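You operate a simulated robot arm through the tools that you are given. There is no shell and no other tool. Be economical: measure what you need, move in short steps, check, and stop when the job is done.

You run a simulated robot arm. Do the job below in one go: nothing can be reset, and whatever is moved stays where it is left.

TASK
Turn valve C half shut, fill the measuring tube to 50 ml at tap 7, then open it again.
Fine: the valve ends fully open; the tube starts on the bench by the pipes and stays under the tap; tap off; leave the other valves and taps alone. Set down upright: measuring tube.

Only the result counts: the job must be done as asked and must still hold three seconds after the hand-in. Knocking over, shifting, dropping, spilling or breaking anything else fails it.

THE ROBOT
A 7-joint arm with a two-finger parallel gripper on a trunk, on a base that drives. Base frame: it is fixed to the floor where the robot stands at the start and does not move with it; the origin is under the middle of the robot, x ahead of it, y to its left, z up. Lengths are in mm, angles in degrees, forces in N, time in s.
With the tool pointing down near the work surface it reaches from about 300 to 720 mm from the robot's upright axis, wherever it stands. Its first joint turns from -166.0 to 166.0 degrees. Places, roughly: lever 1 [300, 1900, 1000]; lever 2 [300, 1800, 1000]; lever 3 [400, 1600, 1000]; lever 4 [400, 1400, 1000]; lever 5 [400, 1200, 1000]; lever 6 [500, 1000, 1000]; lever 7 [500, 800, 1000]; lever 8 [600, 600, 1000]; lever 9 [600, 400, 1000]; pipe C [1000, 0, 1900]; pipe D [1000, -100, 1900]; pipe E [1000, -200, 1900]; tap 6 [400, 1000, 1100]; tap 7 [500, 800, 1100]; tap 8 [500, 600, 1100]; trough under tap 7 [400, 800, 900]. Payload 1.57 kg.
The tool frame sits at the grasp point between the pads (the TCP): z along the fingers, y along the line on which they close. The tips reach 30 mm beyond it. The gripper opens to 80 mm. The fingers are 17 mm wide and 12 mm thick; the gripper's body (40 by 82 mm) begins 80 mm behind the TCP.
Orientation is that of the tool frame in the base frame, as a unit quaternion [x, y, z, w]. With the fingers straight down and closing along the base's y, the tool's x points along the base's -x, its y along +y and its z along -z.

THE INTERFACE
- The arm moves only by the tool drive_tool. Its argument "motion" is a list of rows, each an object (a shift or turn left out is 0, a gripper value left out holds the last) with "xyz": the shift along the tool's x, y, z in mm, a list of three; "rot": the turn, a rotation vector about the tool's x, y, z in degrees, a list of three; "jaw": the opening, from 0 (shut) to 1 (fully open). In form: [{"xyz": [tx, ty, tz], "rot": [wx, wy, wz], "jaw": jaw}, ...]. A call has 1 to 20 rows; each row shifts and turns the commanded pose from where the row before left it, along the tool's axes as they then stand. Each row takes 0.2 s and may step no farther than 50 mm and 8.6 degrees from the row before; otherwise, or with a gripper value out of range, the whole call is refused. A pose out of reach is approached as far as the arm can. The call stops where the force on the tool passes 40 N (or 10 N more than at its start, if that is more) or the arm is blocked; 0.2 s more then pass. Each finger travels about 72 mm/s and halts on what it meets, pressing with about 41 N; the grip force reading is that of the motor and also rises with nothing between the fingers. The clock runs only during rows and for 0.2 s after the last one: add rows that do not move to give the fingers time. It gives the time, the measured TCP pose, the force on the tool (base axes), the opening and the grip force at its end, in the units of the frame above (readings bear some noise), with the torque about the TCP (base axes, N m) and any sound that the robot's microphone picked up.
- Cameras (640 x 400 px; columns grow to the right, rows downward): "scene" is now at [-1.8, 183.3, 1612.7]; the picture's right is [0.47, -0.88, 0.00], its down [-0.43, -0.23, -0.87] and it looks along [0.77, 0.41, -0.49] (base axes); focal length 214 px, centre (320, 200). "wrist" rides on the gripper at [72, -7, -122] in the tool frame; the picture's right is [0.09, 1.00, 0.00], its down [-0.84, 0.08, -0.54] and it looks along [-0.54, 0.05, 0.84] (tool axes); focal length 238 px, centre (320, 200). There is no depth. A picture from a camera that has moved, and an enlarged one, comes with that camera's place and axes in the base frame and with its lens.
- camera(camera): a new picture of that camera. No time passes.
- slide_trunk(by): slides the trunk up (or, below 0, down) by that many mm; the arm and the scene camera ride with it, the base frame stays. It gives what a move gives, with no picture.
- base_move(legs): drives the robot by 1 to 6 legs, each [ahead, left, turn to the left] in mm, mm and degrees, along the robot's own axes; the way and the turn of a leg run together, so that a leg with both is an arc; at most 1500 mm and 180 degrees a leg. The arm and the cameras ride along, it lands a little off, and it stops where it bumps. It gives what a move gives.
- pan_tilt(pan, tilt): turns the head with the scene camera to pan (to the left, within 86 degrees either way) and tilt (down, from -29 to 69), counted from straight ahead of the robot. It gives what a move gives.
- enlarge(camera, box): a new picture of the part [left, top, right, bottom] of that camera's present view, enlarged. No time passes.
- job_done(): hands the job in; it is judged then, once.

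Work in short steps. Places have to be worked out from the pictures, the camera data and where the tool is seen: move nearer, look again, correct. Check each grasp and each placing, and mend what went wrong. You have 120 turns and 82 pictures in all, those below and enlarged ones among them. Open the gripper and draw the arm clear of the work before you hand the job in, unless the task says otherwise; then end with one line.

The tools are called after ">>>" by a JSON object that holds its "method" and its "body". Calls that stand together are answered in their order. drive_tool: Moves the arm, as the interface text tells. Its arguments: {"type":"object","properties":{"motion":{"type":"array","items":{"type":"object","properties":{"xyz":{"type":"array","items":{"type":"number"}},"rot":{"type":"array","items":{"type":"number"}},"jaw":{"type":"number"}}}}},"required":["motion"]} The other tools are called the same way: slide_trunk (by) slides the trunk up or down; base_move (legs) drives the base; pan_tilt (pan, tilt) turns the head that bears the scene camera; camera (camera) takes a picture; enlarge (camera, box) takes an enlarged picture of a part of a camera's view; job_done () hands the job in.

At the start:

```text
t: 0.0
tcp_pos: [182.0, 277.8, 1526.9]
ee_rot: [0.0, 1.0, 0.001, 0.001]
force: [0.5, -0.8, 1.1]
torque: [0.04, 0.0, -0.04]
opening: 79.9
grasp_force: 0.1
trunk travel left (down, up): [-404.0, 76.0]
robot x, y, heading: [0.3, 1.9, 0.4]
head pan, tilt: [28.3, 29.1]
```

scene: 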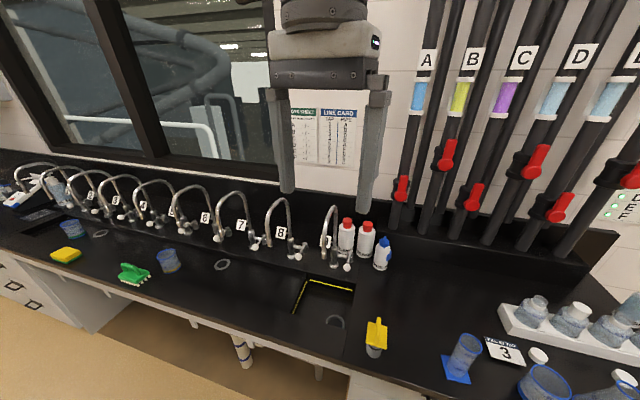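
wrist: 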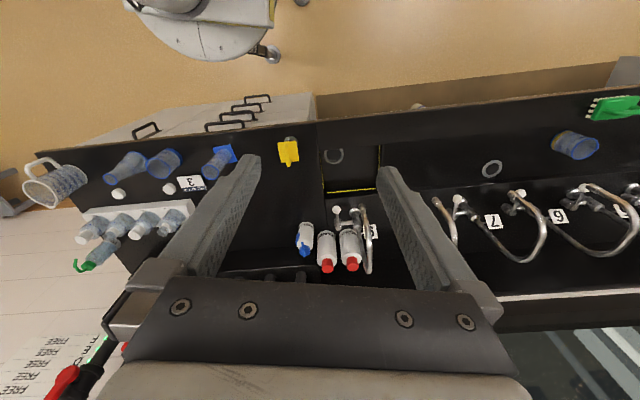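

I start by reading the line card and the valve area in enlarged pictures.

>>> {"method": "enlarge", "body": {"camera": "scene", "box": [280, 80, 380, 180]}}

>>> {"method": "enlarge", "body": {"camera": "scene", "box": [380, 20, 640, 260]}}

>>> {"method": "enlarge", "body": {"camera": "scene", "box": [400, 260, 640, 400]}}

>>> {"method": "enlarge", "body": {"camera": "scene", "box": [150, 170, 370, 310]}}

```text
4.00 times, centred on (330, 130) of scene
camera zoom: at [-1.8, 183.3, 1612.7], right [0.47, -0.88, 0.0], down [-0.43, -0.23, -0.87], along [0.77, 0.41, -0.49], focal length 858 px, centre (280, 480)
```

zoom: 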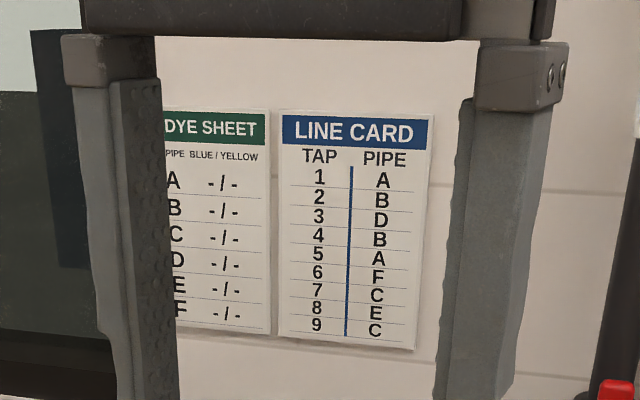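

```text
1.67 times, centred on (510, 140) of scene
camera zoom: at [-1.8, 183.3, 1612.7], right [0.47, -0.88, 0.0], down [-0.43, -0.23, -0.87], along [0.77, 0.41, -0.49], focal length 358 px, centre (3, 300)
```

zoom: 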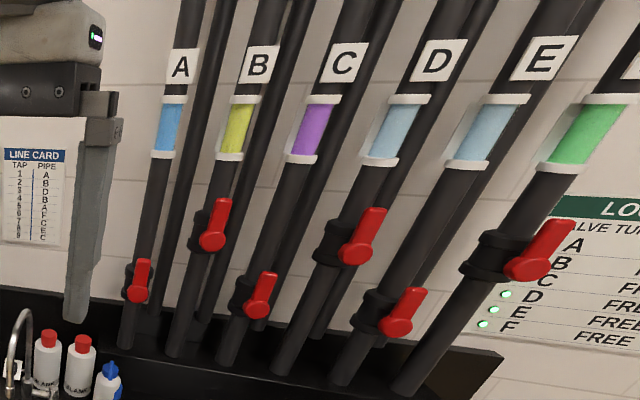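

```text
2.67 times, centred on (520, 330) of scene
camera zoom: at [-1.8, 183.3, 1612.7], right [0.47, -0.88, 0.0], down [-0.43, -0.23, -0.87], along [0.77, 0.41, -0.49], focal length 572 px, centre (-213, -147)
```

zoom: 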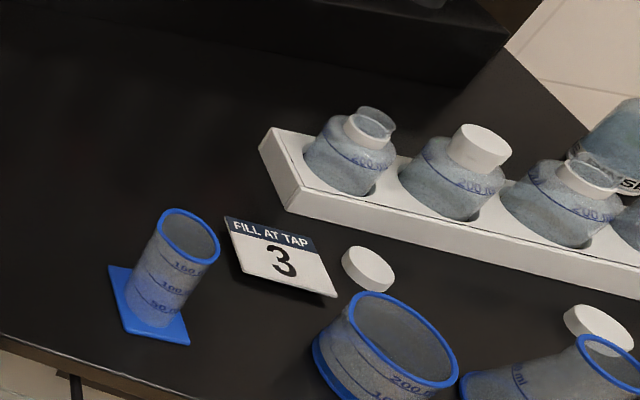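

```text
2.86 times, centred on (260, 240) of scene
camera zoom: at [-1.8, 183.3, 1612.7], right [0.47, -0.88, 0.0], down [-0.43, -0.23, -0.87], along [0.77, 0.41, -0.49], focal length 613 px, centre (491, 86)
```

zoom: 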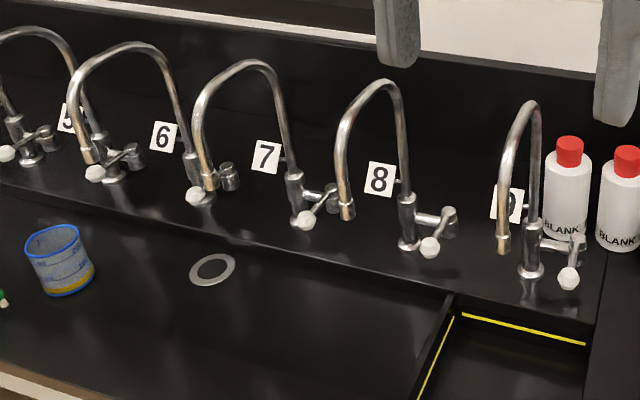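

Tap 7 hangs on pipe C. There is another board at the right; I turn the head to read it.

>>> {"method": "pan_tilt", "body": {"pan": -10, "tilt": 15}}

>>> {"method": "camera", "body": {"camera": "scene"}}

```text
t: 1.1
tcp_pos: [179.9, 282.9, 1522.1]
ee_rot: [-0.007, 1.0, -0.003, -0.002]
force: [-0.7, -0.8, -0.7]
torque: [-0.06, 0.01, -0.05]
opening: 79.9
grasp_force: 0.2
trunk travel left (down, up): [-404.0, 76.0]
robot x, y, heading: [-4.2, -0.2, 0.1]
head pan, tilt: [-10.0, 15.0]
```

```text
75 pictures are left
camera scene: at [11.7, 137.0, 1633.9], right [-0.04, -1.0, 0.0], down [-0.27, 0.01, -0.96], along [0.96, -0.04, -0.27], focal length 214 px, centre (320, 200)
```

scene: 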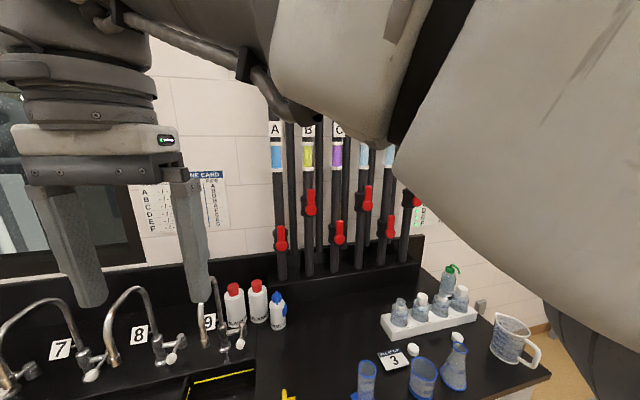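

The arm hides the board. I pan further right to see past it.

>>> {"method": "pan_tilt", "body": {"pan": -40, "tilt": 25}}

>>> {"method": "camera", "body": {"camera": "scene"}}

```text
t: 2.0
tcp_pos: [181.8, 278.3, 1525.8]
ee_rot: [-0.001, 1.0, 0.001, 0.001]
force: [0.2, 0.4, -0.4]
torque: [-0.01, 0.02, -0.01]
opening: 80.1
grasp_force: 0.0
trunk travel left (down, up): [-404.0, 76.0]
robot x, y, heading: [0.1, 1.5, 0.2]
head pan, tilt: [-40.0, 25.0]
```

```text
74 pictures are left
camera scene: at [-10.9, 81.2, 1619.2], right [-0.64, -0.77, 0.0], down [-0.32, 0.27, -0.91], along [0.69, -0.58, -0.42], focal length 214 px, centre (320, 200)
```

scene: 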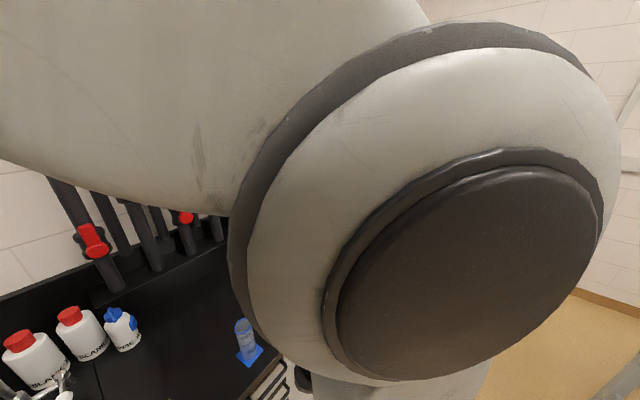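

The arm is in the way here, so I tilt the gripper upward; its wrist camera will then look across at the pipes and the board.

>>> {"method": "drive_tool", "body": {"motion": [{"rot": [0, -8.5, 0]}, {"rot": [0, -8.5, 0]}, {"rot": [0, -8.5, 0]}, {"rot": [0, -8.5, 0]}, {"rot": [0, -8.5, 0]}, {"rot": [0, -8.5, 0]}, {"rot": [0, -8.5, 0]}, {}]}}

>>> {"method": "camera", "body": {"camera": "wrist"}}

```text
t: 3.0
tcp_pos: [243.5, 239.4, 1523.2]
ee_rot: [0.094, 0.965, -0.017, 0.243]
force: [0.0, 0.0, 0.1]
torque: [-0.02, 0.03, -0.01]
opening: 80.2
grasp_force: 0.0
trunk travel left (down, up): [-404.0, 76.0]
robot x, y, heading: [1.6, -0.3, 0.0]
head pan, tilt: [-40.0, 25.0]
stopped in row 4: the arm was blocked; the commanded pose is now the measured one
```

```text
73 pictures are left
camera wrist: at [123.0, 254.2, 1594.9], right [0.11, 0.99, -0.03], down [0.48, -0.03, 0.87], along [0.87, -0.11, -0.48], focal length 238 px, centre (320, 200)
```

wrist: 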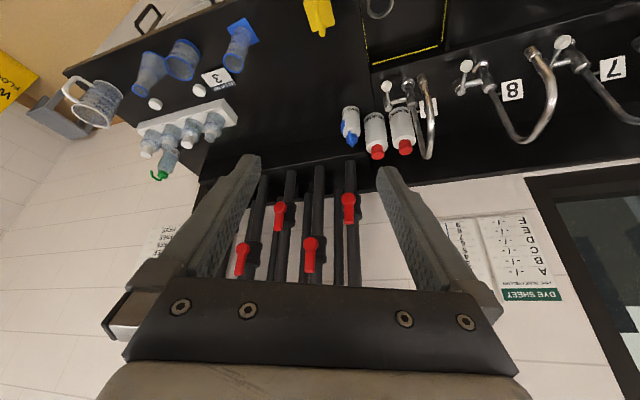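

The arm stopped at a joint limit when folded. Valve C's lever is near (990, -20, 1165). I extend the tool forward and to the right, then pitch up.

>>> {"method": "drive_tool", "body": {"motion": [{"xyz": [-30, -23, 16]}, {"xyz": [-30, -23, 16]}, {"xyz": [-30, -23, 16]}, {"xyz": [-30, -23, 16]}, {"xyz": [-30, -23, 16]}, {"xyz": [-30, -23, 16]}, {"xyz": [-30, -23, 16]}, {"rot": [0, -8.5, 0]}, {"rot": [0, -8.5, 0]}, {"rot": [0, -8.5, 0]}, {}]}}

>>> {"method": "camera", "body": {"camera": "wrist"}}

```text
t: 5.4
tcp_pos: [446.2, 38.9, 1523.6]
ee_rot: [0.082, 0.887, -0.036, 0.453]
force: [-0.2, 0.5, -0.6]
torque: [0.02, 0.01, 0.02]
opening: 80.2
grasp_force: 0.0
trunk travel left (down, up): [-404.0, 76.0]
robot x, y, heading: [3.3, 1.3, 0.2]
head pan, tilt: [-40.0, 25.0]
```

```text
72 pictures are left
camera wrist: at [305.4, 58.1, 1535.2], right [0.13, 0.99, -0.06], down [0.07, 0.06, 1.0], along [0.99, -0.13, -0.06], focal length 238 px, centre (320, 200)
```

wrist: 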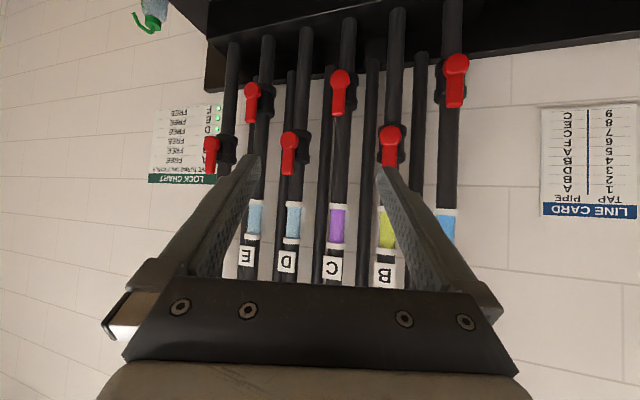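

>>> {"method": "enlarge", "body": {"camera": "wrist", "box": [140, 90, 240, 190]}}

>>> {"method": "enlarge", "body": {"camera": "wrist", "box": [240, 20, 420, 180]}}

```text
4.00 times, centred on (190, 140) of wrist
camera zoom: at [305.4, 58.1, 1535.2], right [0.13, 0.99, -0.06], down [0.07, 0.06, 1.0], along [0.99, -0.13, -0.06], focal length 953 px, centre (840, 440)
```

zoom: 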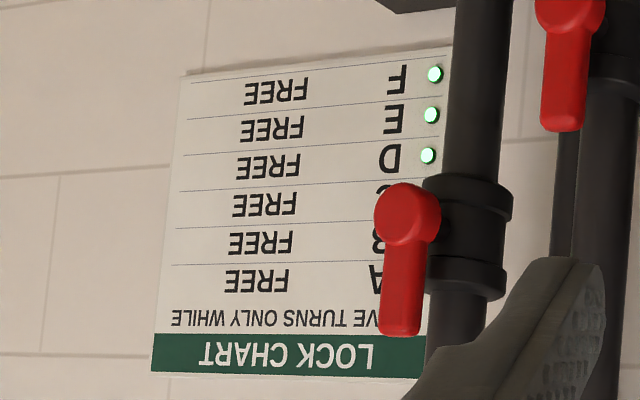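

```text
2.50 times, centred on (330, 100) of wrist
camera zoom: at [305.4, 58.1, 1535.2], right [0.13, 0.99, -0.06], down [0.07, 0.06, 1.0], along [0.99, -0.13, -0.06], focal length 596 px, centre (295, 450)
```

zoom: 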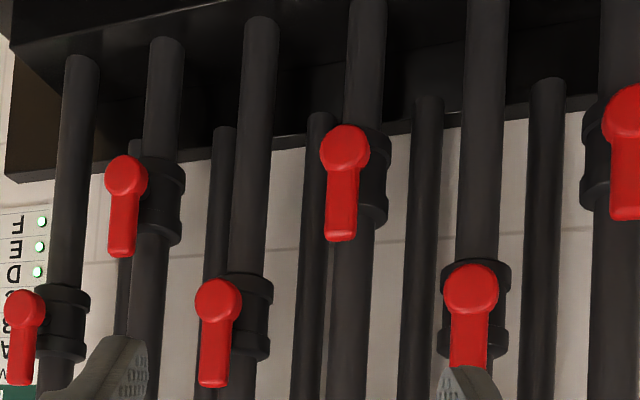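

All valves are FREE, so C can be turned. The wall normal is yawed about +10°. I square the tool to the wall (yaw +20°, pitch up to level) and lower the trunk toward the lever's height.

>>> {"method": "drive_tool", "body": {"motion": [{"rot": [-5.5, 0, -4]}, {"rot": [-5.5, 0, -4]}, {"rot": [-5.5, 0, -4]}, {"rot": [0, -7.2, 0]}, {"rot": [0, -7.2, 0]}, {"rot": [0, -7.2, 0]}, {"rot": [0, -7.2, 0]}, {"rot": [0, -7.2, 0]}, {}]}}

>>> {"method": "slide_trunk", "body": {"by": -200}}

>>> {"method": "camera", "body": {"camera": "wrist"}}

```text
t: 7.4
tcp_pos: [445.6, 34.2, 1520.9]
ee_rot: [-0.057, 0.704, 0.063, 0.705]
force: [0.5, 0.4, 1.3]
torque: [-0.02, 0.0, 0.01]
opening: 80.0
grasp_force: 0.0
trunk travel left (down, up): [-404.0, 76.0]
robot x, y, heading: [-1.5, 1.0, 0.2]
head pan, tilt: [-40.0, 25.0]
```

```text
t: 9.5
tcp_pos: [445.6, 35.1, 1323.6]
ee_rot: [-0.056, 0.705, 0.063, 0.705]
force: [0.1, 0.7, -0.6]
torque: [0.01, 0.01, 0.02]
opening: 79.9
grasp_force: 0.0
trunk travel left (down, up): [-204.0, 276.0]
robot x, y, heading: [1.9, 1.5, -0.1]
head pan, tilt: [-40.0, 25.0]
```

```text
69 pictures are left
camera wrist: at [326.1, 9.3, 1248.9], right [-0.17, 0.98, -0.08], down [-0.55, -0.02, 0.84], along [0.82, 0.19, 0.54], focal length 238 px, centre (320, 200)
```

wrist: 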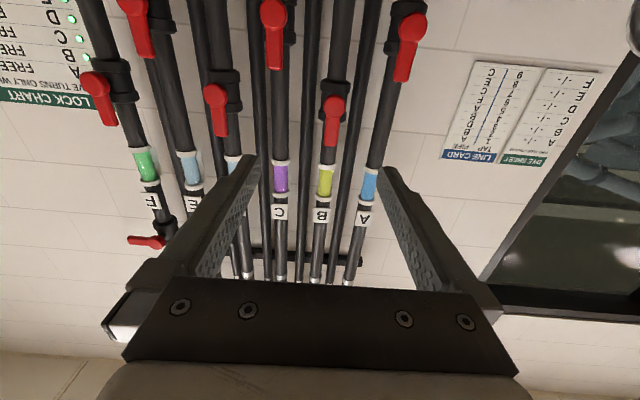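

The tool is now level and square to the wall. Lever C: pivot about (895, 8, 1178), tip about (885, 12, 1287). I shift right and down into line with it and advance partway.

>>> {"method": "drive_tool", "body": {"motion": [{"xyz": [30, -45, 0]}, {"xyz": [30, -45, 0]}, {"xyz": [0, -8, 40]}, {"xyz": [0, 0, 40]}, {"xyz": [0, 0, 40]}, {"xyz": [0, 0, 40]}, {"xyz": [0, 0, 40]}, {"xyz": [0, 0, 40]}, {}]}}

>>> {"method": "camera", "body": {"camera": "wrist"}}

```text
refused: row 1 steps farther than a row can; nothing moved
```

```text
68 pictures are left
camera wrist: at [326.1, 9.3, 1248.9], right [-0.17, 0.98, -0.08], down [-0.55, -0.02, 0.84], along [0.82, 0.19, 0.54], focal length 238 px, centre (320, 200)
```

wrist: 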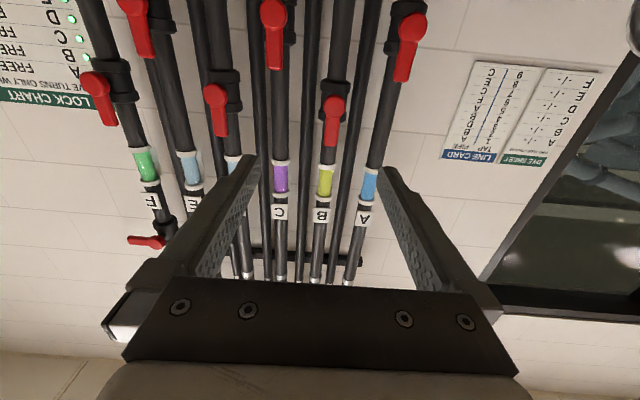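

Row 1 was slightly too long, so I repeat it with smaller steps.

>>> {"method": "drive_tool", "body": {"motion": [{"xyz": [25, -40, 0]}, {"xyz": [25, -40, 0]}, {"xyz": [10, -18, 35]}, {"xyz": [0, 0, 40]}, {"xyz": [0, 0, 40]}, {"xyz": [0, 0, 40]}, {"xyz": [0, 0, 40]}, {"xyz": [0, 0, 40]}, {}]}}

>>> {"method": "camera", "body": {"camera": "wrist"}}

```text
t: 11.5
tcp_pos: [695.9, -22.0, 1261.3]
ee_rot: [-0.056, 0.705, 0.062, 0.705]
force: [0.0, -0.4, 0.0]
torque: [0.01, 0.0, -0.03]
opening: 79.8
grasp_force: 0.1
trunk travel left (down, up): [-204.0, 276.0]
robot x, y, heading: [-2.9, -2.5, 0.0]
head pan, tilt: [-40.0, 25.0]
```

```text
67 pictures are left
camera wrist: at [576.4, -47.2, 1187.4], right [-0.17, 0.98, -0.08], down [-0.55, -0.02, 0.84], along [0.82, 0.18, 0.54], focal length 238 px, centre (320, 200)
```

wrist: 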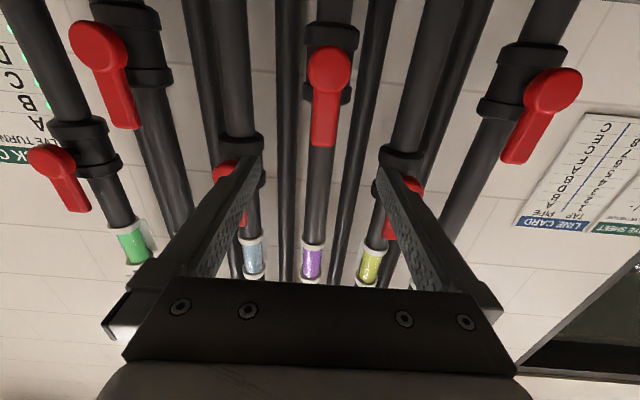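

Lever C is centred between the fingers; the estimate is now pivot (850, 10, 1208), tip (855, 11, 1290). I advance 100 mm with a small left correction and look again.

>>> {"method": "drive_tool", "body": {"motion": [{"xyz": [-4, 7, 30]}, {"xyz": [0, 0, 35]}, {"xyz": [0, 0, 35]}, {}]}}

>>> {"method": "camera", "body": {"camera": "wrist"}}

```text
t: 12.5
tcp_pos: [788.8, 3.1, 1264.5]
ee_rot: [-0.056, 0.705, 0.063, 0.705]
force: [-0.2, 1.2, -0.1]
torque: [0.02, 0.03, -0.01]
opening: 79.8
grasp_force: 0.1
trunk travel left (down, up): [-204.0, 276.0]
robot x, y, heading: [1.1, 4.7, -0.1]
head pan, tilt: [-40.0, 25.0]
```

```text
66 pictures are left
camera wrist: at [670.2, -23.5, 1191.9], right [-0.17, 0.98, -0.08], down [-0.55, -0.02, 0.84], along [0.82, 0.19, 0.54], focal length 238 px, centre (320, 200)
```

wrist: 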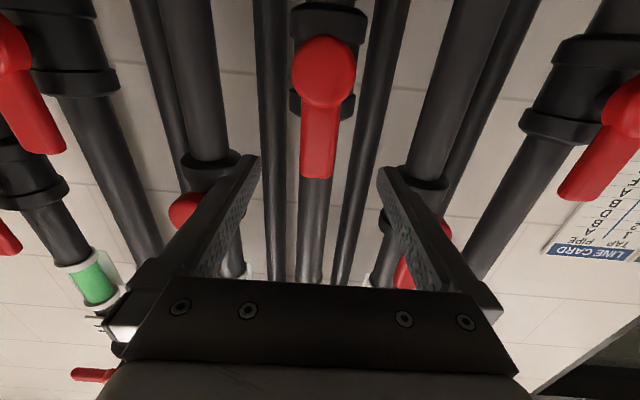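

Tip at about (855, 14, 1289), in line with the fingers. I advance 52 mm and close on the handle.

>>> {"method": "drive_tool", "body": {"motion": [{"xyz": [0, 0, 20]}, {"xyz": [0, 0, 20]}, {"xyz": [0, 0, 12]}, {}]}}

>>> {"method": "camera", "body": {"camera": "wrist"}}

```text
t: 13.5
tcp_pos: [841.4, 11.7, 1264.6]
ee_rot: [-0.056, 0.705, 0.065, 0.704]
force: [-0.1, 0.0, 0.1]
torque: [0.0, 0.01, -0.01]
opening: 80.0
grasp_force: 0.1
trunk travel left (down, up): [-204.0, 276.0]
robot x, y, heading: [-1.8, -3.8, -0.0]
head pan, tilt: [-40.0, 25.0]
```

```text
65 pictures are left
camera wrist: at [722.4, -13.6, 1191.9], right [-0.17, 0.98, -0.08], down [-0.55, -0.02, 0.84], along [0.82, 0.19, 0.54], focal length 238 px, centre (320, 200)
```

wrist: 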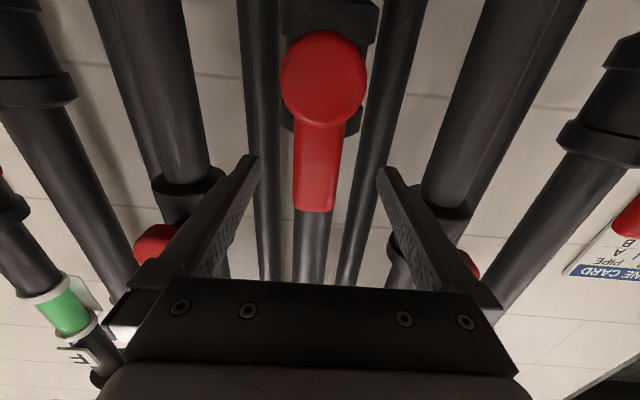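

The handle sits between the pads. I close on it.

>>> {"method": "drive_tool", "body": {"motion": [{"xyz": [0, 0, 8], "jaw": 0.45}, {"jaw": 0.2}, {"jaw": 0.2}, {"jaw": 0.2}, {"jaw": 0.2}]}}

>>> {"method": "camera", "body": {"camera": "wrist"}}

```text
t: 14.7
tcp_pos: [850.8, 11.0, 1264.6]
ee_rot: [-0.055, 0.704, 0.062, 0.705]
force: [4.7, -6.4, 2.8]
torque: [-0.33, -0.22, 0.54]
opening: 31.9
grasp_force: 40.3
trunk travel left (down, up): [-204.0, 276.0]
robot x, y, heading: [2.7, 1.6, -0.1]
head pan, tilt: [-40.0, 25.0]
```

```text
64 pictures are left
camera wrist: at [730.9, -14.2, 1192.1], right [-0.17, 0.98, -0.08], down [-0.55, -0.02, 0.84], along [0.82, 0.18, 0.54], focal length 238 px, centre (320, 200)
```

wrist: 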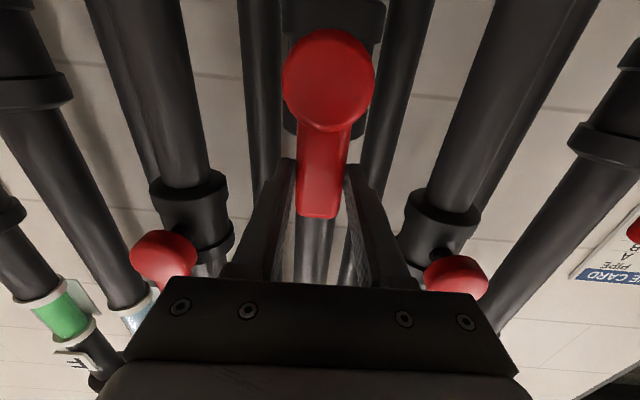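

The jaws stopped at 32 mm, which could be the pipe behind. To tell, I open, back off 12 mm and close again.

>>> {"method": "drive_tool", "body": {"motion": [{"jaw": 0.6}, {"jaw": 0.6}, {"xyz": [0, 2, -12]}, {"jaw": 0.2}, {"jaw": 0.2}, {"jaw": 0.2}, {"jaw": 0.2}]}}

>>> {"method": "enlarge", "body": {"camera": "wrist", "box": [220, 20, 420, 260]}}

```text
t: 16.3
tcp_pos: [837.8, 11.6, 1266.8]
ee_rot: [-0.054, 0.704, 0.062, 0.706]
force: [5.4, -11.4, 5.9]
torque: [-0.55, -0.18, -0.13]
opening: 32.0
grasp_force: 40.5
trunk travel left (down, up): [-204.0, 276.0]
robot x, y, heading: [-2.0, 2.3, 0.1]
head pan, tilt: [-40.0, 25.0]
```

```text
1.67 times, centred on (320, 140) of wrist
camera zoom: at [718.9, -15.0, 1193.2], right [-0.16, 0.98, -0.08], down [-0.55, -0.02, 0.84], along [0.82, 0.18, 0.54], focal length 397 px, centre (320, 300)
```

zoom: 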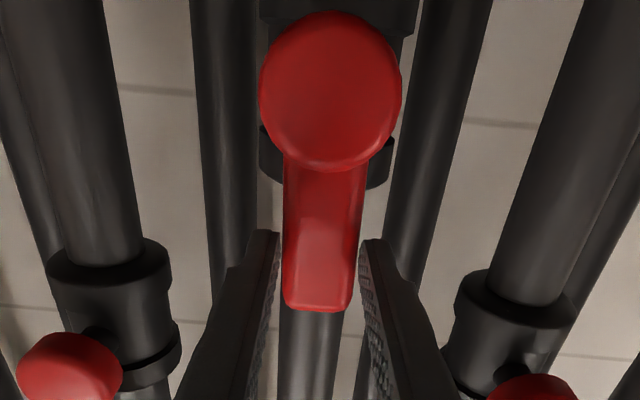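

Same 32 mm, so the jaws do hold the handle itself. I try turning clockwise (the usual closing sense) by 10° about the pivot 60 mm below, watching the force.

>>> {"method": "drive_tool", "body": {"motion": [{"xyz": [0.23, -5.2, 0], "rot": [0, 0, 5]}, {"xyz": [0.23, -5.2, 0], "rot": [0, 0, 5]}, {}]}}

>>> {"method": "enlarge", "body": {"camera": "wrist", "box": [220, 20, 420, 260]}}

```text
t: 17.1
tcp_pos: [838.3, 9.0, 1265.5]
ee_rot: [0.004, 0.707, 0.127, 0.696]
force: [-7.6, 3.9, 4.2]
torque: [-1.35, -0.3, 0.59]
opening: 34.9
grasp_force: 41.7
trunk travel left (down, up): [-204.0, 276.0]
robot x, y, heading: [-2.4, 0.8, 0.2]
head pan, tilt: [-40.0, 25.0]
```

```text
1.67 times, centred on (320, 140) of wrist
camera zoom: at [717.3, -6.1, 1191.8], right [-0.17, 0.98, 0.09], down [-0.52, -0.17, 0.84], along [0.84, 0.1, 0.54], focal length 397 px, centre (320, 300)
```

zoom: 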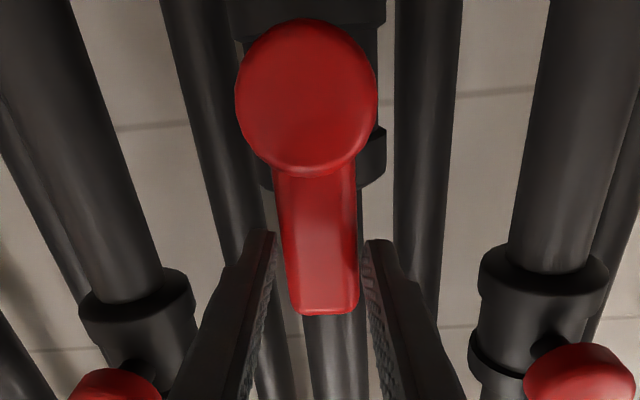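

The lever did not follow (jaws spread to 35 mm, torque rose), so clockwise looks like its stop. I go back and try counter-clockwise.

>>> {"method": "drive_tool", "body": {"motion": [{"xyz": [0.23, 5.2, 0], "rot": [0, 0, -5]}, {"xyz": [0.23, 5.2, 0], "rot": [0, 0, -5]}, {"xyz": [0.23, 5.2, 0], "rot": [0, 0, -5]}, {"xyz": [0.23, 5.2, 0], "rot": [0, 0, -5]}, {}]}}

>>> {"method": "enlarge", "body": {"camera": "wrist", "box": [220, 20, 420, 260]}}

```text
t: 18.3
tcp_pos: [836.7, 18.3, 1263.2]
ee_rot: [-0.116, 0.698, -0.001, 0.707]
force: [3.3, -9.5, -3.6]
torque: [-0.51, -0.11, -0.12]
opening: 31.3
grasp_force: 40.3
trunk travel left (down, up): [-204.0, 276.0]
robot x, y, heading: [-2.1, -0.8, 0.0]
head pan, tilt: [-40.0, 25.0]
```

```text
1.67 times, centred on (320, 140) of wrist
camera zoom: at [719.5, -19.8, 1192.4], right [-0.16, 0.95, -0.26], down [-0.57, 0.12, 0.81], along [0.81, 0.28, 0.52], focal length 397 px, centre (320, 300)
```

zoom: 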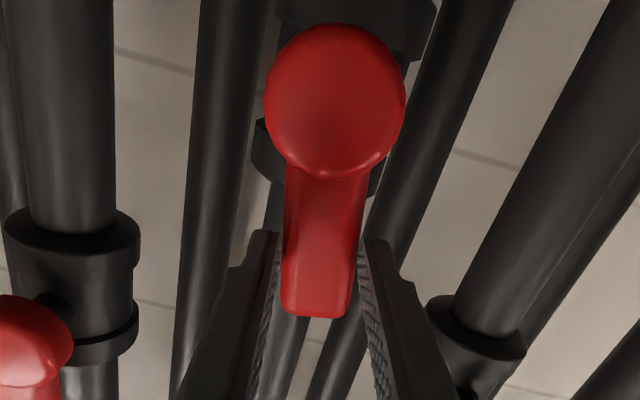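

Counter-clockwise works: the lever has turned about 9.5°. I continue 35° to reach half (45°).

>>> {"method": "drive_tool", "body": {"motion": [{"xyz": [0.23, 5.2, 0], "rot": [0, 0, -5]}, {"xyz": [0.23, 5.2, 0], "rot": [0, 0, -5]}, {"xyz": [0.23, 5.2, 0], "rot": [0, 0, -5]}, {"xyz": [0.23, 5.2, 0], "rot": [0, 0, -5]}, {"xyz": [0.23, 5.2, 0], "rot": [0, 0, -5]}, {"xyz": [0.23, 5.2, 0], "rot": [0, 0, -5]}, {"xyz": [0.23, 5.2, 0], "rot": [0, 0, -5.5]}, {}]}}

>>> {"method": "camera", "body": {"camera": "wrist"}}

```text
t: 20.1
tcp_pos: [830.2, 48.1, 1248.2]
ee_rot: [-0.322, 0.629, -0.217, 0.674]
force: [5.9, -21.7, -3.3]
torque: [-0.78, 0.15, -0.44]
opening: 31.5
grasp_force: 40.2
trunk travel left (down, up): [-204.0, 276.0]
robot x, y, heading: [-0.3, -0.7, -0.2]
head pan, tilt: [-40.0, 25.0]
```

```text
60 pictures are left
camera wrist: at [719.6, -26.5, 1200.4], right [-0.1, 0.63, -0.77], down [-0.64, 0.55, 0.54], along [0.76, 0.55, 0.35], focal length 238 px, centre (320, 200)
```

wrist: 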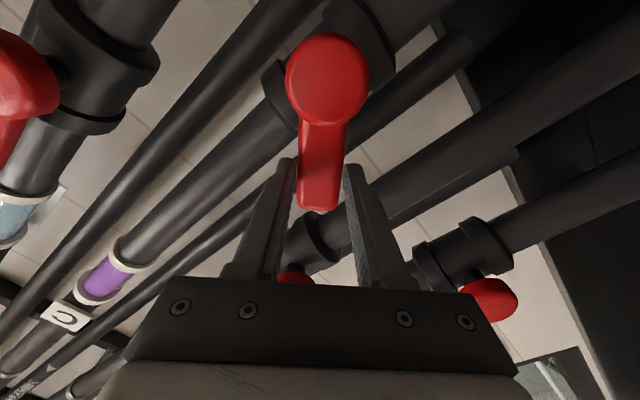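

The tool reads 45° and the lever has followed. I open, back straight off and check the lever from a distance.

>>> {"method": "drive_tool", "body": {"motion": [{"jaw": 0.8}, {"jaw": 0.8}, {"jaw": 0.8}, {"xyz": [0, 0, -40]}, {"xyz": [0, 0, -40]}, {"xyz": [0, 0, -40]}, {"xyz": [0, 0, -40]}, {}]}}

>>> {"method": "camera", "body": {"camera": "wrist"}}

```text
t: 21.9
tcp_pos: [672.9, 29.3, 1248.9]
ee_rot: [-0.325, 0.628, -0.213, 0.675]
force: [0.0, 0.5, -0.5]
torque: [-0.02, 0.04, 0.01]
opening: 64.2
grasp_force: 0.0
trunk travel left (down, up): [-204.0, 276.0]
robot x, y, heading: [-4.6, 3.7, -0.1]
head pan, tilt: [-40.0, 25.0]
```

```text
59 pictures are left
camera wrist: at [561.8, -45.9, 1200.8], right [-0.11, 0.63, -0.77], down [-0.64, 0.55, 0.54], along [0.76, 0.55, 0.35], focal length 238 px, centre (320, 200)
```

wrist: 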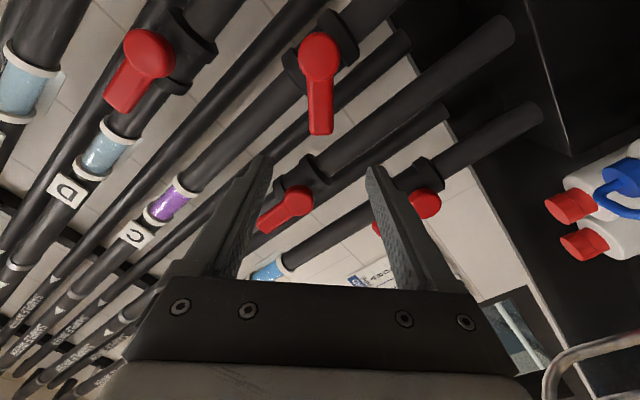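

Valve C now stands at about 45°, half shut. I retract, undo the roll, and pitch the tool 45° down to view the measuring tube.

>>> {"method": "drive_tool", "body": {"motion": [{"xyz": [0, 0, -45]}, {"xyz": [0, 0, -45]}, {"xyz": [0, 0, -45]}, {"xyz": [0, 0, -45]}, {"rot": [0, 0, 7.5]}, {"rot": [0, 0, 7.5]}, {"rot": [0, 0, 7.5]}, {"rot": [0, 0, 7.5]}, {"rot": [0, 0, 7.5]}, {"rot": [0, 0, 7.5]}, {"rot": [0, 7.5, 0]}, {"rot": [0, 7.5, 0]}, {"rot": [0, 7.5, 0]}, {"rot": [0, 7.5, 0]}, {"rot": [0, 7.5, 0]}, {"rot": [0, 7.5, 0]}, {}]}}

>>> {"method": "camera", "body": {"camera": "wrist"}}

>>> {"method": "camera", "body": {"camera": "scene"}}

```text
t: 25.5
tcp_pos: [494.6, -1.5, 1248.5]
ee_rot: [-0.077, 0.921, 0.033, 0.381]
force: [0.0, 0.5, 0.1]
torque: [-0.01, 0.05, 0.01]
opening: 64.0
grasp_force: 0.1
trunk travel left (down, up): [-204.0, 276.0]
robot x, y, heading: [-2.6, 2.4, -0.0]
head pan, tilt: [-40.0, 25.0]
```

```text
58 pictures are left
camera wrist: at [360.5, -31.5, 1282.8], right [-0.23, 0.97, -0.06], down [0.19, 0.11, 0.97], along [0.95, 0.21, -0.21], focal length 238 px, centre (320, 200)
```

wrist: 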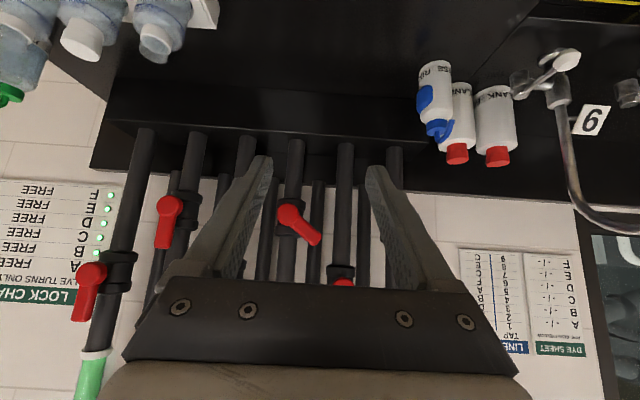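

```text
57 pictures are left
camera scene: at [-10.9, 81.2, 1419.2], right [-0.64, -0.77, 0.0], down [-0.32, 0.27, -0.91], along [0.69, -0.58, -0.42], focal length 214 px, centre (320, 200)
```

scene: 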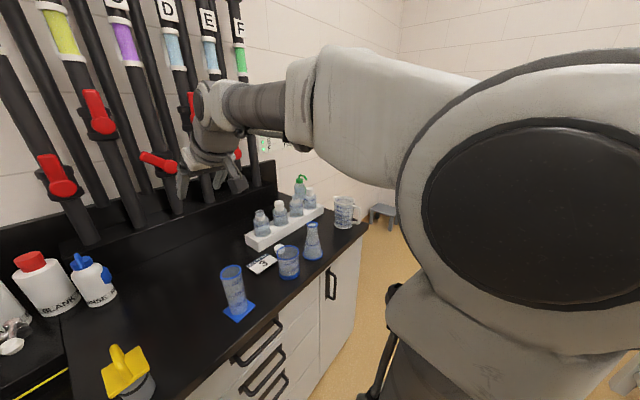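

The lever sits at about 45–50° relative to its pipe, good. The tube is close to the robot, so I back the base 150 mm and pitch the tool further down to see it.

>>> {"method": "base_move", "body": {"legs": [[-150, 0, 0]]}}

>>> {"method": "drive_tool", "body": {"motion": [{"rot": [0, 7.5, 0]}, {"rot": [0, 7.5, 0]}, {"rot": [0, 7.5, 0]}, {"rot": [0, 7.5, 0]}, {}]}}

>>> {"method": "camera", "body": {"camera": "wrist"}}

```text
t: 27.2
tcp_pos: [341.7, -5.0, 1248.8]
ee_rot: [-0.076, 0.921, 0.032, 0.381]
force: [0.1, -0.6, -0.4]
torque: [-0.01, -0.02, 0.01]
opening: 64.0
grasp_force: 0.1
trunk travel left (down, up): [-204.0, 276.0]
robot x, y, heading: [-153.5, -3.6, -0.3]
head pan, tilt: [-40.0, 25.0]
```

```text
t: 28.4
tcp_pos: [339.8, -2.5, 1248.9]
ee_rot: [-0.081, 0.988, 0.012, 0.13]
force: [0.4, -0.5, 0.4]
torque: [-0.01, 0.04, 0.01]
opening: 63.8
grasp_force: 0.1
trunk travel left (down, up): [-204.0, 276.0]
robot x, y, heading: [-153.2, 1.3, -0.4]
head pan, tilt: [-40.0, 25.0]
```

```text
56 pictures are left
camera wrist: at [242.3, -26.1, 1346.3], right [-0.25, 0.97, -0.02], down [0.65, 0.19, 0.74], along [0.72, 0.17, -0.67], focal length 238 px, centre (320, 200)
```

wrist: 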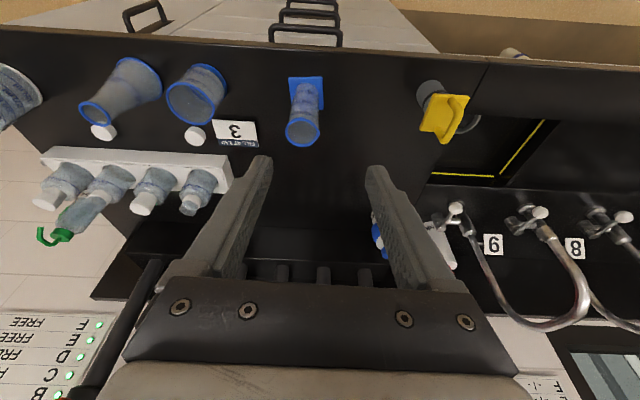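

Tube base is about (420, -15, 925), rim near z 1058, ~46 mm wide. I open the jaws, pitch back to 45° and lower the trunk to a pre-grasp place.

>>> {"method": "drive_tool", "body": {"motion": [{"rot": [0, -7.5, 0], "jaw": 1}, {"rot": [0, -7.5, 0]}, {"rot": [0, -7.5, 0]}, {"rot": [0, -7.5, 0]}, {}]}}

>>> {"method": "slide_trunk", "body": {"by": -130}}

>>> {"method": "camera", "body": {"camera": "wrist"}}

```text
t: 29.6
tcp_pos: [341.2, -3.7, 1248.9]
ee_rot: [-0.076, 0.92, 0.033, 0.382]
force: [-0.2, 0.3, 0.4]
torque: [-0.03, 0.04, 0.0]
opening: 80.1
grasp_force: 0.1
trunk travel left (down, up): [-204.0, 276.0]
robot x, y, heading: [-150.6, -1.3, 0.1]
head pan, tilt: [-40.0, 25.0]
```

```text
t: 31.2
tcp_pos: [341.5, -4.7, 1117.5]
ee_rot: [-0.076, 0.921, 0.032, 0.382]
force: [0.2, 0.7, -0.3]
torque: [0.01, 0.0, 0.0]
opening: 80.0
grasp_force: 0.1
trunk travel left (down, up): [-74.0, 406.0]
robot x, y, heading: [-152.8, 0.7, -0.1]
head pan, tilt: [-40.0, 25.0]
```

```text
55 pictures are left
camera wrist: at [206.8, -33.1, 1151.7], right [-0.23, 0.97, -0.06], down [0.19, 0.11, 0.98], along [0.95, 0.21, -0.21], focal length 238 px, centre (320, 200)
```

wrist: 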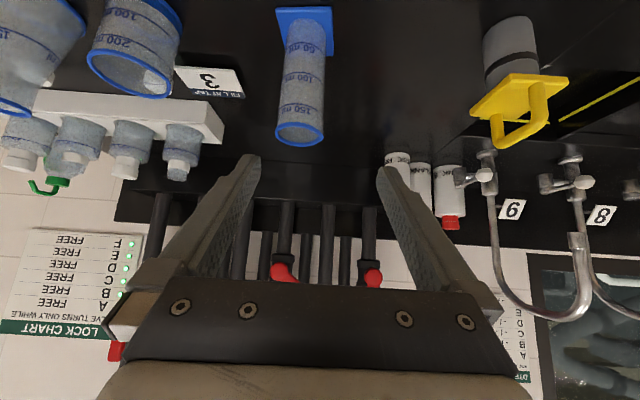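

Refined: tube axis (437, -10), base ~893, rim ~1030. I move to 90 mm behind a grasp at z 990 and check alignment.

>>> {"method": "drive_tool", "body": {"motion": [{"xyz": [12, -10, 32]}, {"xyz": [12, -11, 33]}, {}]}}

>>> {"method": "camera", "body": {"camera": "wrist"}}

```text
t: 32.0
tcp_pos: [374.4, -21.0, 1058.1]
ee_rot: [-0.076, 0.92, 0.032, 0.382]
force: [-0.1, 0.3, 0.1]
torque: [0.01, 0.02, 0.01]
opening: 79.9
grasp_force: 0.0
trunk travel left (down, up): [-74.0, 406.0]
robot x, y, heading: [-155.4, 0.9, -0.2]
head pan, tilt: [-40.0, 25.0]
```

```text
54 pictures are left
camera wrist: at [240.3, -49.1, 1091.6], right [-0.23, 0.97, -0.06], down [0.19, 0.11, 0.98], along [0.95, 0.21, -0.21], focal length 238 px, centre (320, 200)
```

wrist: 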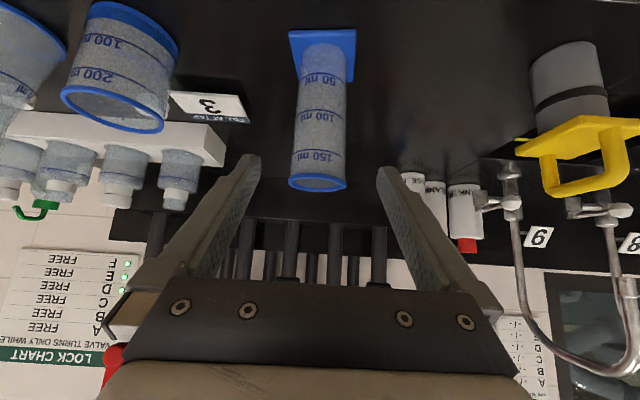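

The tube is centred between the fingers. I advance 88 mm along the tool and close.

>>> {"method": "drive_tool", "body": {"motion": [{"xyz": [0, 0, 30]}, {"xyz": [0, 0, 30]}, {"xyz": [0, 0, 28]}, {}, {"jaw": 0.75}, {"jaw": 0.6}, {"jaw": 0.5}, {"jaw": 0.45}, {}, {}]}}

>>> {"method": "camera", "body": {"camera": "wrist"}}

```text
t: 34.2
tcp_pos: [436.3, -10.9, 994.3]
ee_rot: [-0.076, 0.921, 0.032, 0.381]
force: [0.1, 0.6, 0.6]
torque: [-0.02, 0.0, 0.01]
opening: 44.1
grasp_force: 40.9
trunk travel left (down, up): [-74.0, 406.0]
robot x, y, heading: [-153.6, 1.4, -0.3]
head pan, tilt: [-40.0, 25.0]
```

```text
53 pictures are left
camera wrist: at [302.1, -38.3, 1027.8], right [-0.23, 0.97, -0.06], down [0.19, 0.11, 0.98], along [0.95, 0.21, -0.21], focal length 238 px, centre (320, 200)
```

wrist: 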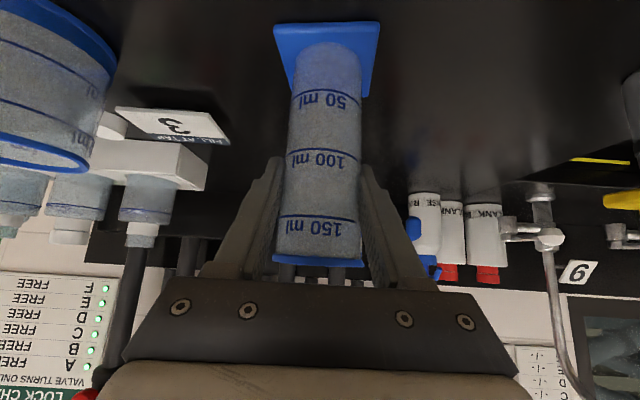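

Gripped at 44 mm with the scale facing the camera. I lift by the trunk and back away from the bench, then look left before driving.

>>> {"method": "slide_trunk", "body": {"by": 150}}

>>> {"method": "base_move", "body": {"legs": [[-230, 0, 0]]}}

>>> {"method": "pan_tilt", "body": {"pan": 50, "tilt": 25}}

>>> {"method": "camera", "body": {"camera": "scene"}}

>>> {"method": "camera", "body": {"camera": "wrist"}}

```text
t: 35.9
tcp_pos: [436.8, -9.6, 1143.1]
ee_rot: [-0.076, 0.921, 0.032, 0.381]
force: [-0.3, -0.7, -0.7]
torque: [0.0, 0.01, 0.0]
opening: 44.3
grasp_force: 41.3
trunk travel left (down, up): [-224.0, 256.0]
robot x, y, heading: [-153.8, 2.3, -0.4]
head pan, tilt: [-40.0, 25.0]
```

```text
t: 38.0
tcp_pos: [207.9, -10.9, 1144.3]
ee_rot: [-0.073, 0.921, 0.03, 0.381]
force: [-0.2, -0.1, -0.4]
torque: [0.0, 0.01, 0.0]
opening: 44.0
grasp_force: 41.0
trunk travel left (down, up): [-224.0, 256.0]
robot x, y, heading: [-379.3, -1.7, -0.5]
head pan, tilt: [-40.0, 25.0]
```

```text
t: 39.7
tcp_pos: [207.3, -10.2, 1143.3]
ee_rot: [-0.074, 0.921, 0.032, 0.382]
force: [-0.2, 0.1, -0.8]
torque: [0.0, 0.01, 0.0]
opening: 43.9
grasp_force: 41.4
trunk travel left (down, up): [-224.0, 256.0]
robot x, y, heading: [-379.6, 4.5, -0.4]
head pan, tilt: [50.0, 25.0]
```

```text
52 pictures are left
camera scene: at [-402.3, 212.9, 1439.2], right [0.76, -0.65, 0.0], down [-0.27, -0.32, -0.91], along [0.59, 0.69, -0.42], focal length 214 px, centre (320, 200)
```

scene: 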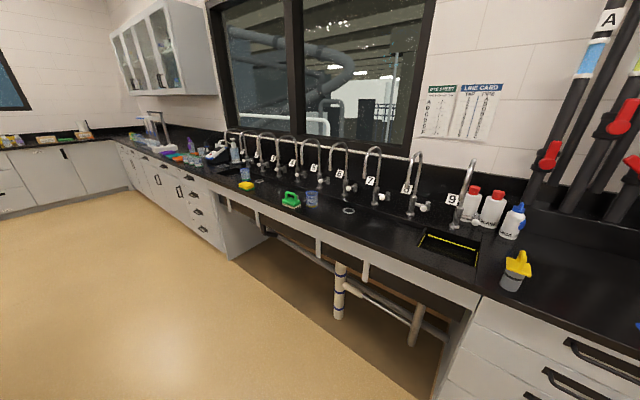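

```text
51 pictures are left
camera wrist: at [73.3, -38.9, 1177.8], right [-0.22, 0.97, -0.06], down [0.19, 0.11, 0.98], along [0.96, 0.21, -0.21], focal length 238 px, centre (320, 200)
```

wrist: 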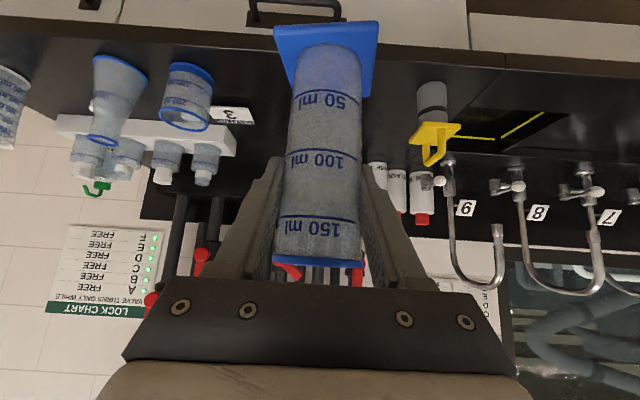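

The floor is clear. I drive left about 750 mm to stand in front of tap 7.

>>> {"method": "base_move", "body": {"legs": [[0, 750, 0]]}}

>>> {"method": "pan_tilt", "body": {"pan": 10, "tilt": 30}}

>>> {"method": "camera", "body": {"camera": "scene"}}

>>> {"method": "camera", "body": {"camera": "wrist"}}

```text
t: 45.7
tcp_pos: [222.0, 731.0, 1144.0]
ee_rot: [-0.065, 0.921, 0.028, 0.383]
force: [-0.6, 0.4, -0.2]
torque: [-0.05, 0.0, 0.01]
opening: 43.5
grasp_force: 41.2
trunk travel left (down, up): [-224.0, 256.0]
robot x, y, heading: [-367.0, 760.6, -1.8]
head pan, tilt: [50.0, 25.0]
```

```text
t: 46.8
tcp_pos: [221.4, 730.3, 1143.8]
ee_rot: [-0.064, 0.922, 0.027, 0.382]
force: [0.1, 0.5, -1.1]
torque: [-0.01, 0.03, 0.0]
opening: 43.8
grasp_force: 41.8
trunk travel left (down, up): [-224.0, 256.0]
robot x, y, heading: [-370.4, 756.7, -1.6]
head pan, tilt: [10.0, 30.0]
```

```text
50 pictures are left
camera scene: at [-354.7, 912.3, 1431.2], right [0.14, -0.99, 0.0], down [-0.49, -0.07, -0.87], along [0.86, 0.12, -0.5], focal length 214 px, centre (320, 200)
```

scene: 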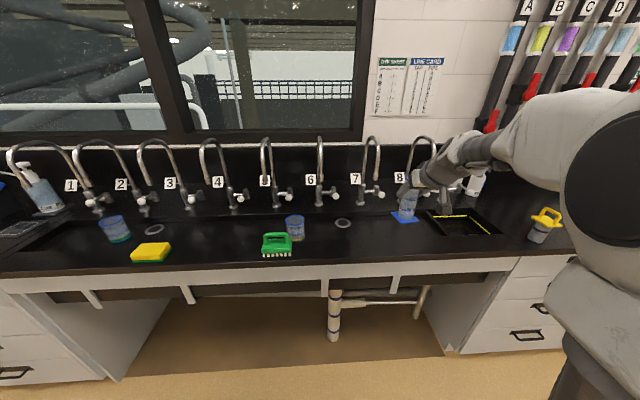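

```text
49 pictures are left
camera wrist: at [87.1, 705.9, 1177.8], right [-0.2, 0.98, -0.06], down [0.2, 0.1, 0.98], along [0.96, 0.18, -0.21], focal length 238 px, centre (320, 200)
```

wrist: 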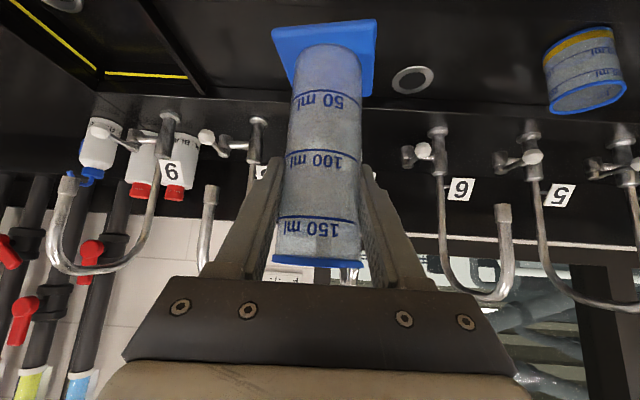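

Tap 7 is ahead, hidden behind the tube in the wrist view. I enlarge the scene view to find its spout tip and lever.

>>> {"method": "enlarge", "body": {"camera": "scene", "box": [300, 120, 440, 240]}}

```text
3.33 times, centred on (370, 180) of scene
camera zoom: at [-354.7, 912.3, 1431.2], right [0.14, -0.99, 0.0], down [-0.49, -0.07, -0.87], along [0.86, 0.12, -0.5], focal length 715 px, centre (153, 267)
```

zoom: 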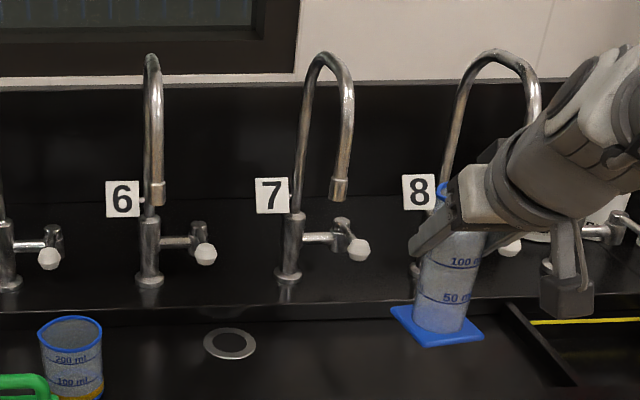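

Tap 7's spout tip triangulates to (390, 809, 1100), stem (554, 838). I drive left 62 mm correcting the heading, then 90 mm ahead, still high and in front of the spout.

>>> {"method": "base_move", "body": {"legs": [[0, 62, 1.6], [90, 0, 0]]}}

>>> {"method": "camera", "body": {"camera": "scene"}}

```text
t: 48.8
tcp_pos: [313.6, 808.2, 1143.6]
ee_rot: [-0.075, 0.921, 0.032, 0.382]
force: [0.3, -1.2, 0.4]
torque: [0.01, 0.0, 0.01]
opening: 43.3
grasp_force: 41.2
trunk travel left (down, up): [-224.0, 256.0]
robot x, y, heading: [-277.2, 818.7, -0.4]
head pan, tilt: [10.0, 30.0]
```

```text
47 pictures are left
camera scene: at [-267.8, 974.1, 1431.2], right [0.17, -0.99, 0.0], down [-0.49, -0.08, -0.87], along [0.85, 0.15, -0.5], focal length 214 px, centre (320, 200)
```

scene: 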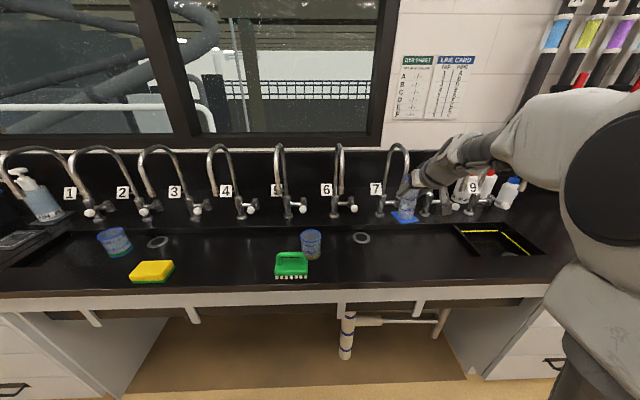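

TCP at (314, 808), just in front of the spout. I lower the trunk 122 mm so the rim passes beneath the spout, and check.

>>> {"method": "slide_trunk", "body": {"by": -122}}

>>> {"method": "enlarge", "body": {"camera": "scene", "box": [320, 120, 500, 260]}}

>>> {"method": "camera", "body": {"camera": "wrist"}}

```text
t: 50.3
tcp_pos: [313.9, 807.7, 1021.6]
ee_rot: [-0.076, 0.921, 0.032, 0.382]
force: [0.6, 0.2, -0.3]
torque: [-0.01, 0.0, 0.01]
opening: 43.5
grasp_force: 40.8
trunk travel left (down, up): [-102.0, 378.0]
robot x, y, heading: [-274.2, 819.2, -0.2]
head pan, tilt: [10.0, 30.0]
```

```text
2.86 times, centred on (410, 190) of scene
camera zoom: at [-267.7, 974.1, 1309.3], right [0.17, -0.99, 0.0], down [-0.49, -0.08, -0.87], along [0.85, 0.15, -0.5], focal length 613 px, centre (63, 229)
```

zoom: 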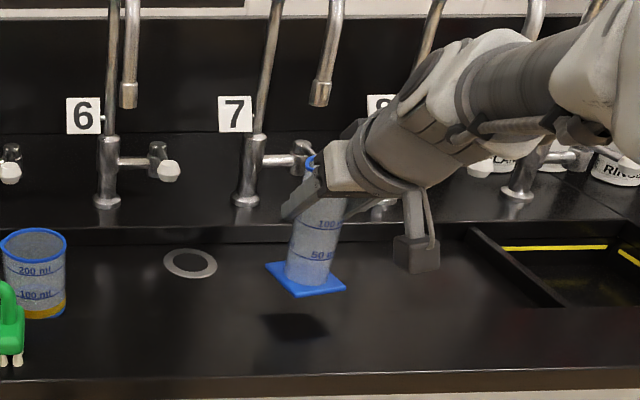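

```text
45 pictures are left
camera wrist: at [179.2, 779.1, 1055.9], right [-0.23, 0.97, -0.06], down [0.19, 0.11, 0.98], along [0.95, 0.21, -0.21], focal length 238 px, centre (320, 200)
```

wrist: 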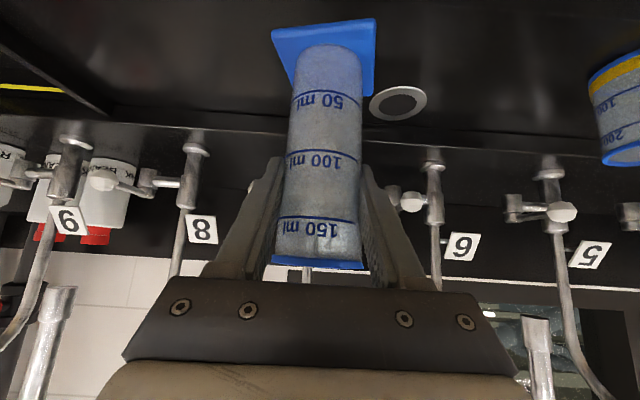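

The spout tip is confirmed at about (390, 812, 1105). I slide the tube horizontally 76 mm forward under it.

>>> {"method": "drive_tool", "body": {"motion": [{"xyz": [-17.8, -3, 17.8]}, {"xyz": [-17.8, -3, 17.8]}, {"xyz": [-17.8, -3, 17.8]}, {}]}}

>>> {"method": "enlarge", "body": {"camera": "scene", "box": [320, 120, 500, 260]}}

```text
t: 51.3
tcp_pos: [390.0, 813.0, 1021.6]
ee_rot: [-0.075, 0.921, 0.032, 0.381]
force: [0.4, 0.5, 0.0]
torque: [0.02, 0.04, -0.06]
opening: 43.2
grasp_force: 41.2
trunk travel left (down, up): [-102.0, 378.0]
robot x, y, heading: [-275.2, 814.2, -0.4]
head pan, tilt: [10.0, 30.0]
```

```text
2.86 times, centred on (410, 190) of scene
camera zoom: at [-267.7, 974.1, 1309.2], right [0.17, -0.99, 0.0], down [-0.49, -0.08, -0.87], along [0.85, 0.15, -0.5], focal length 613 px, centre (63, 229)
```

zoom: 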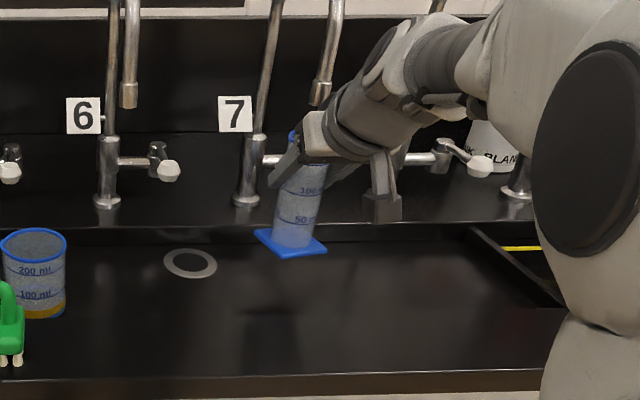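

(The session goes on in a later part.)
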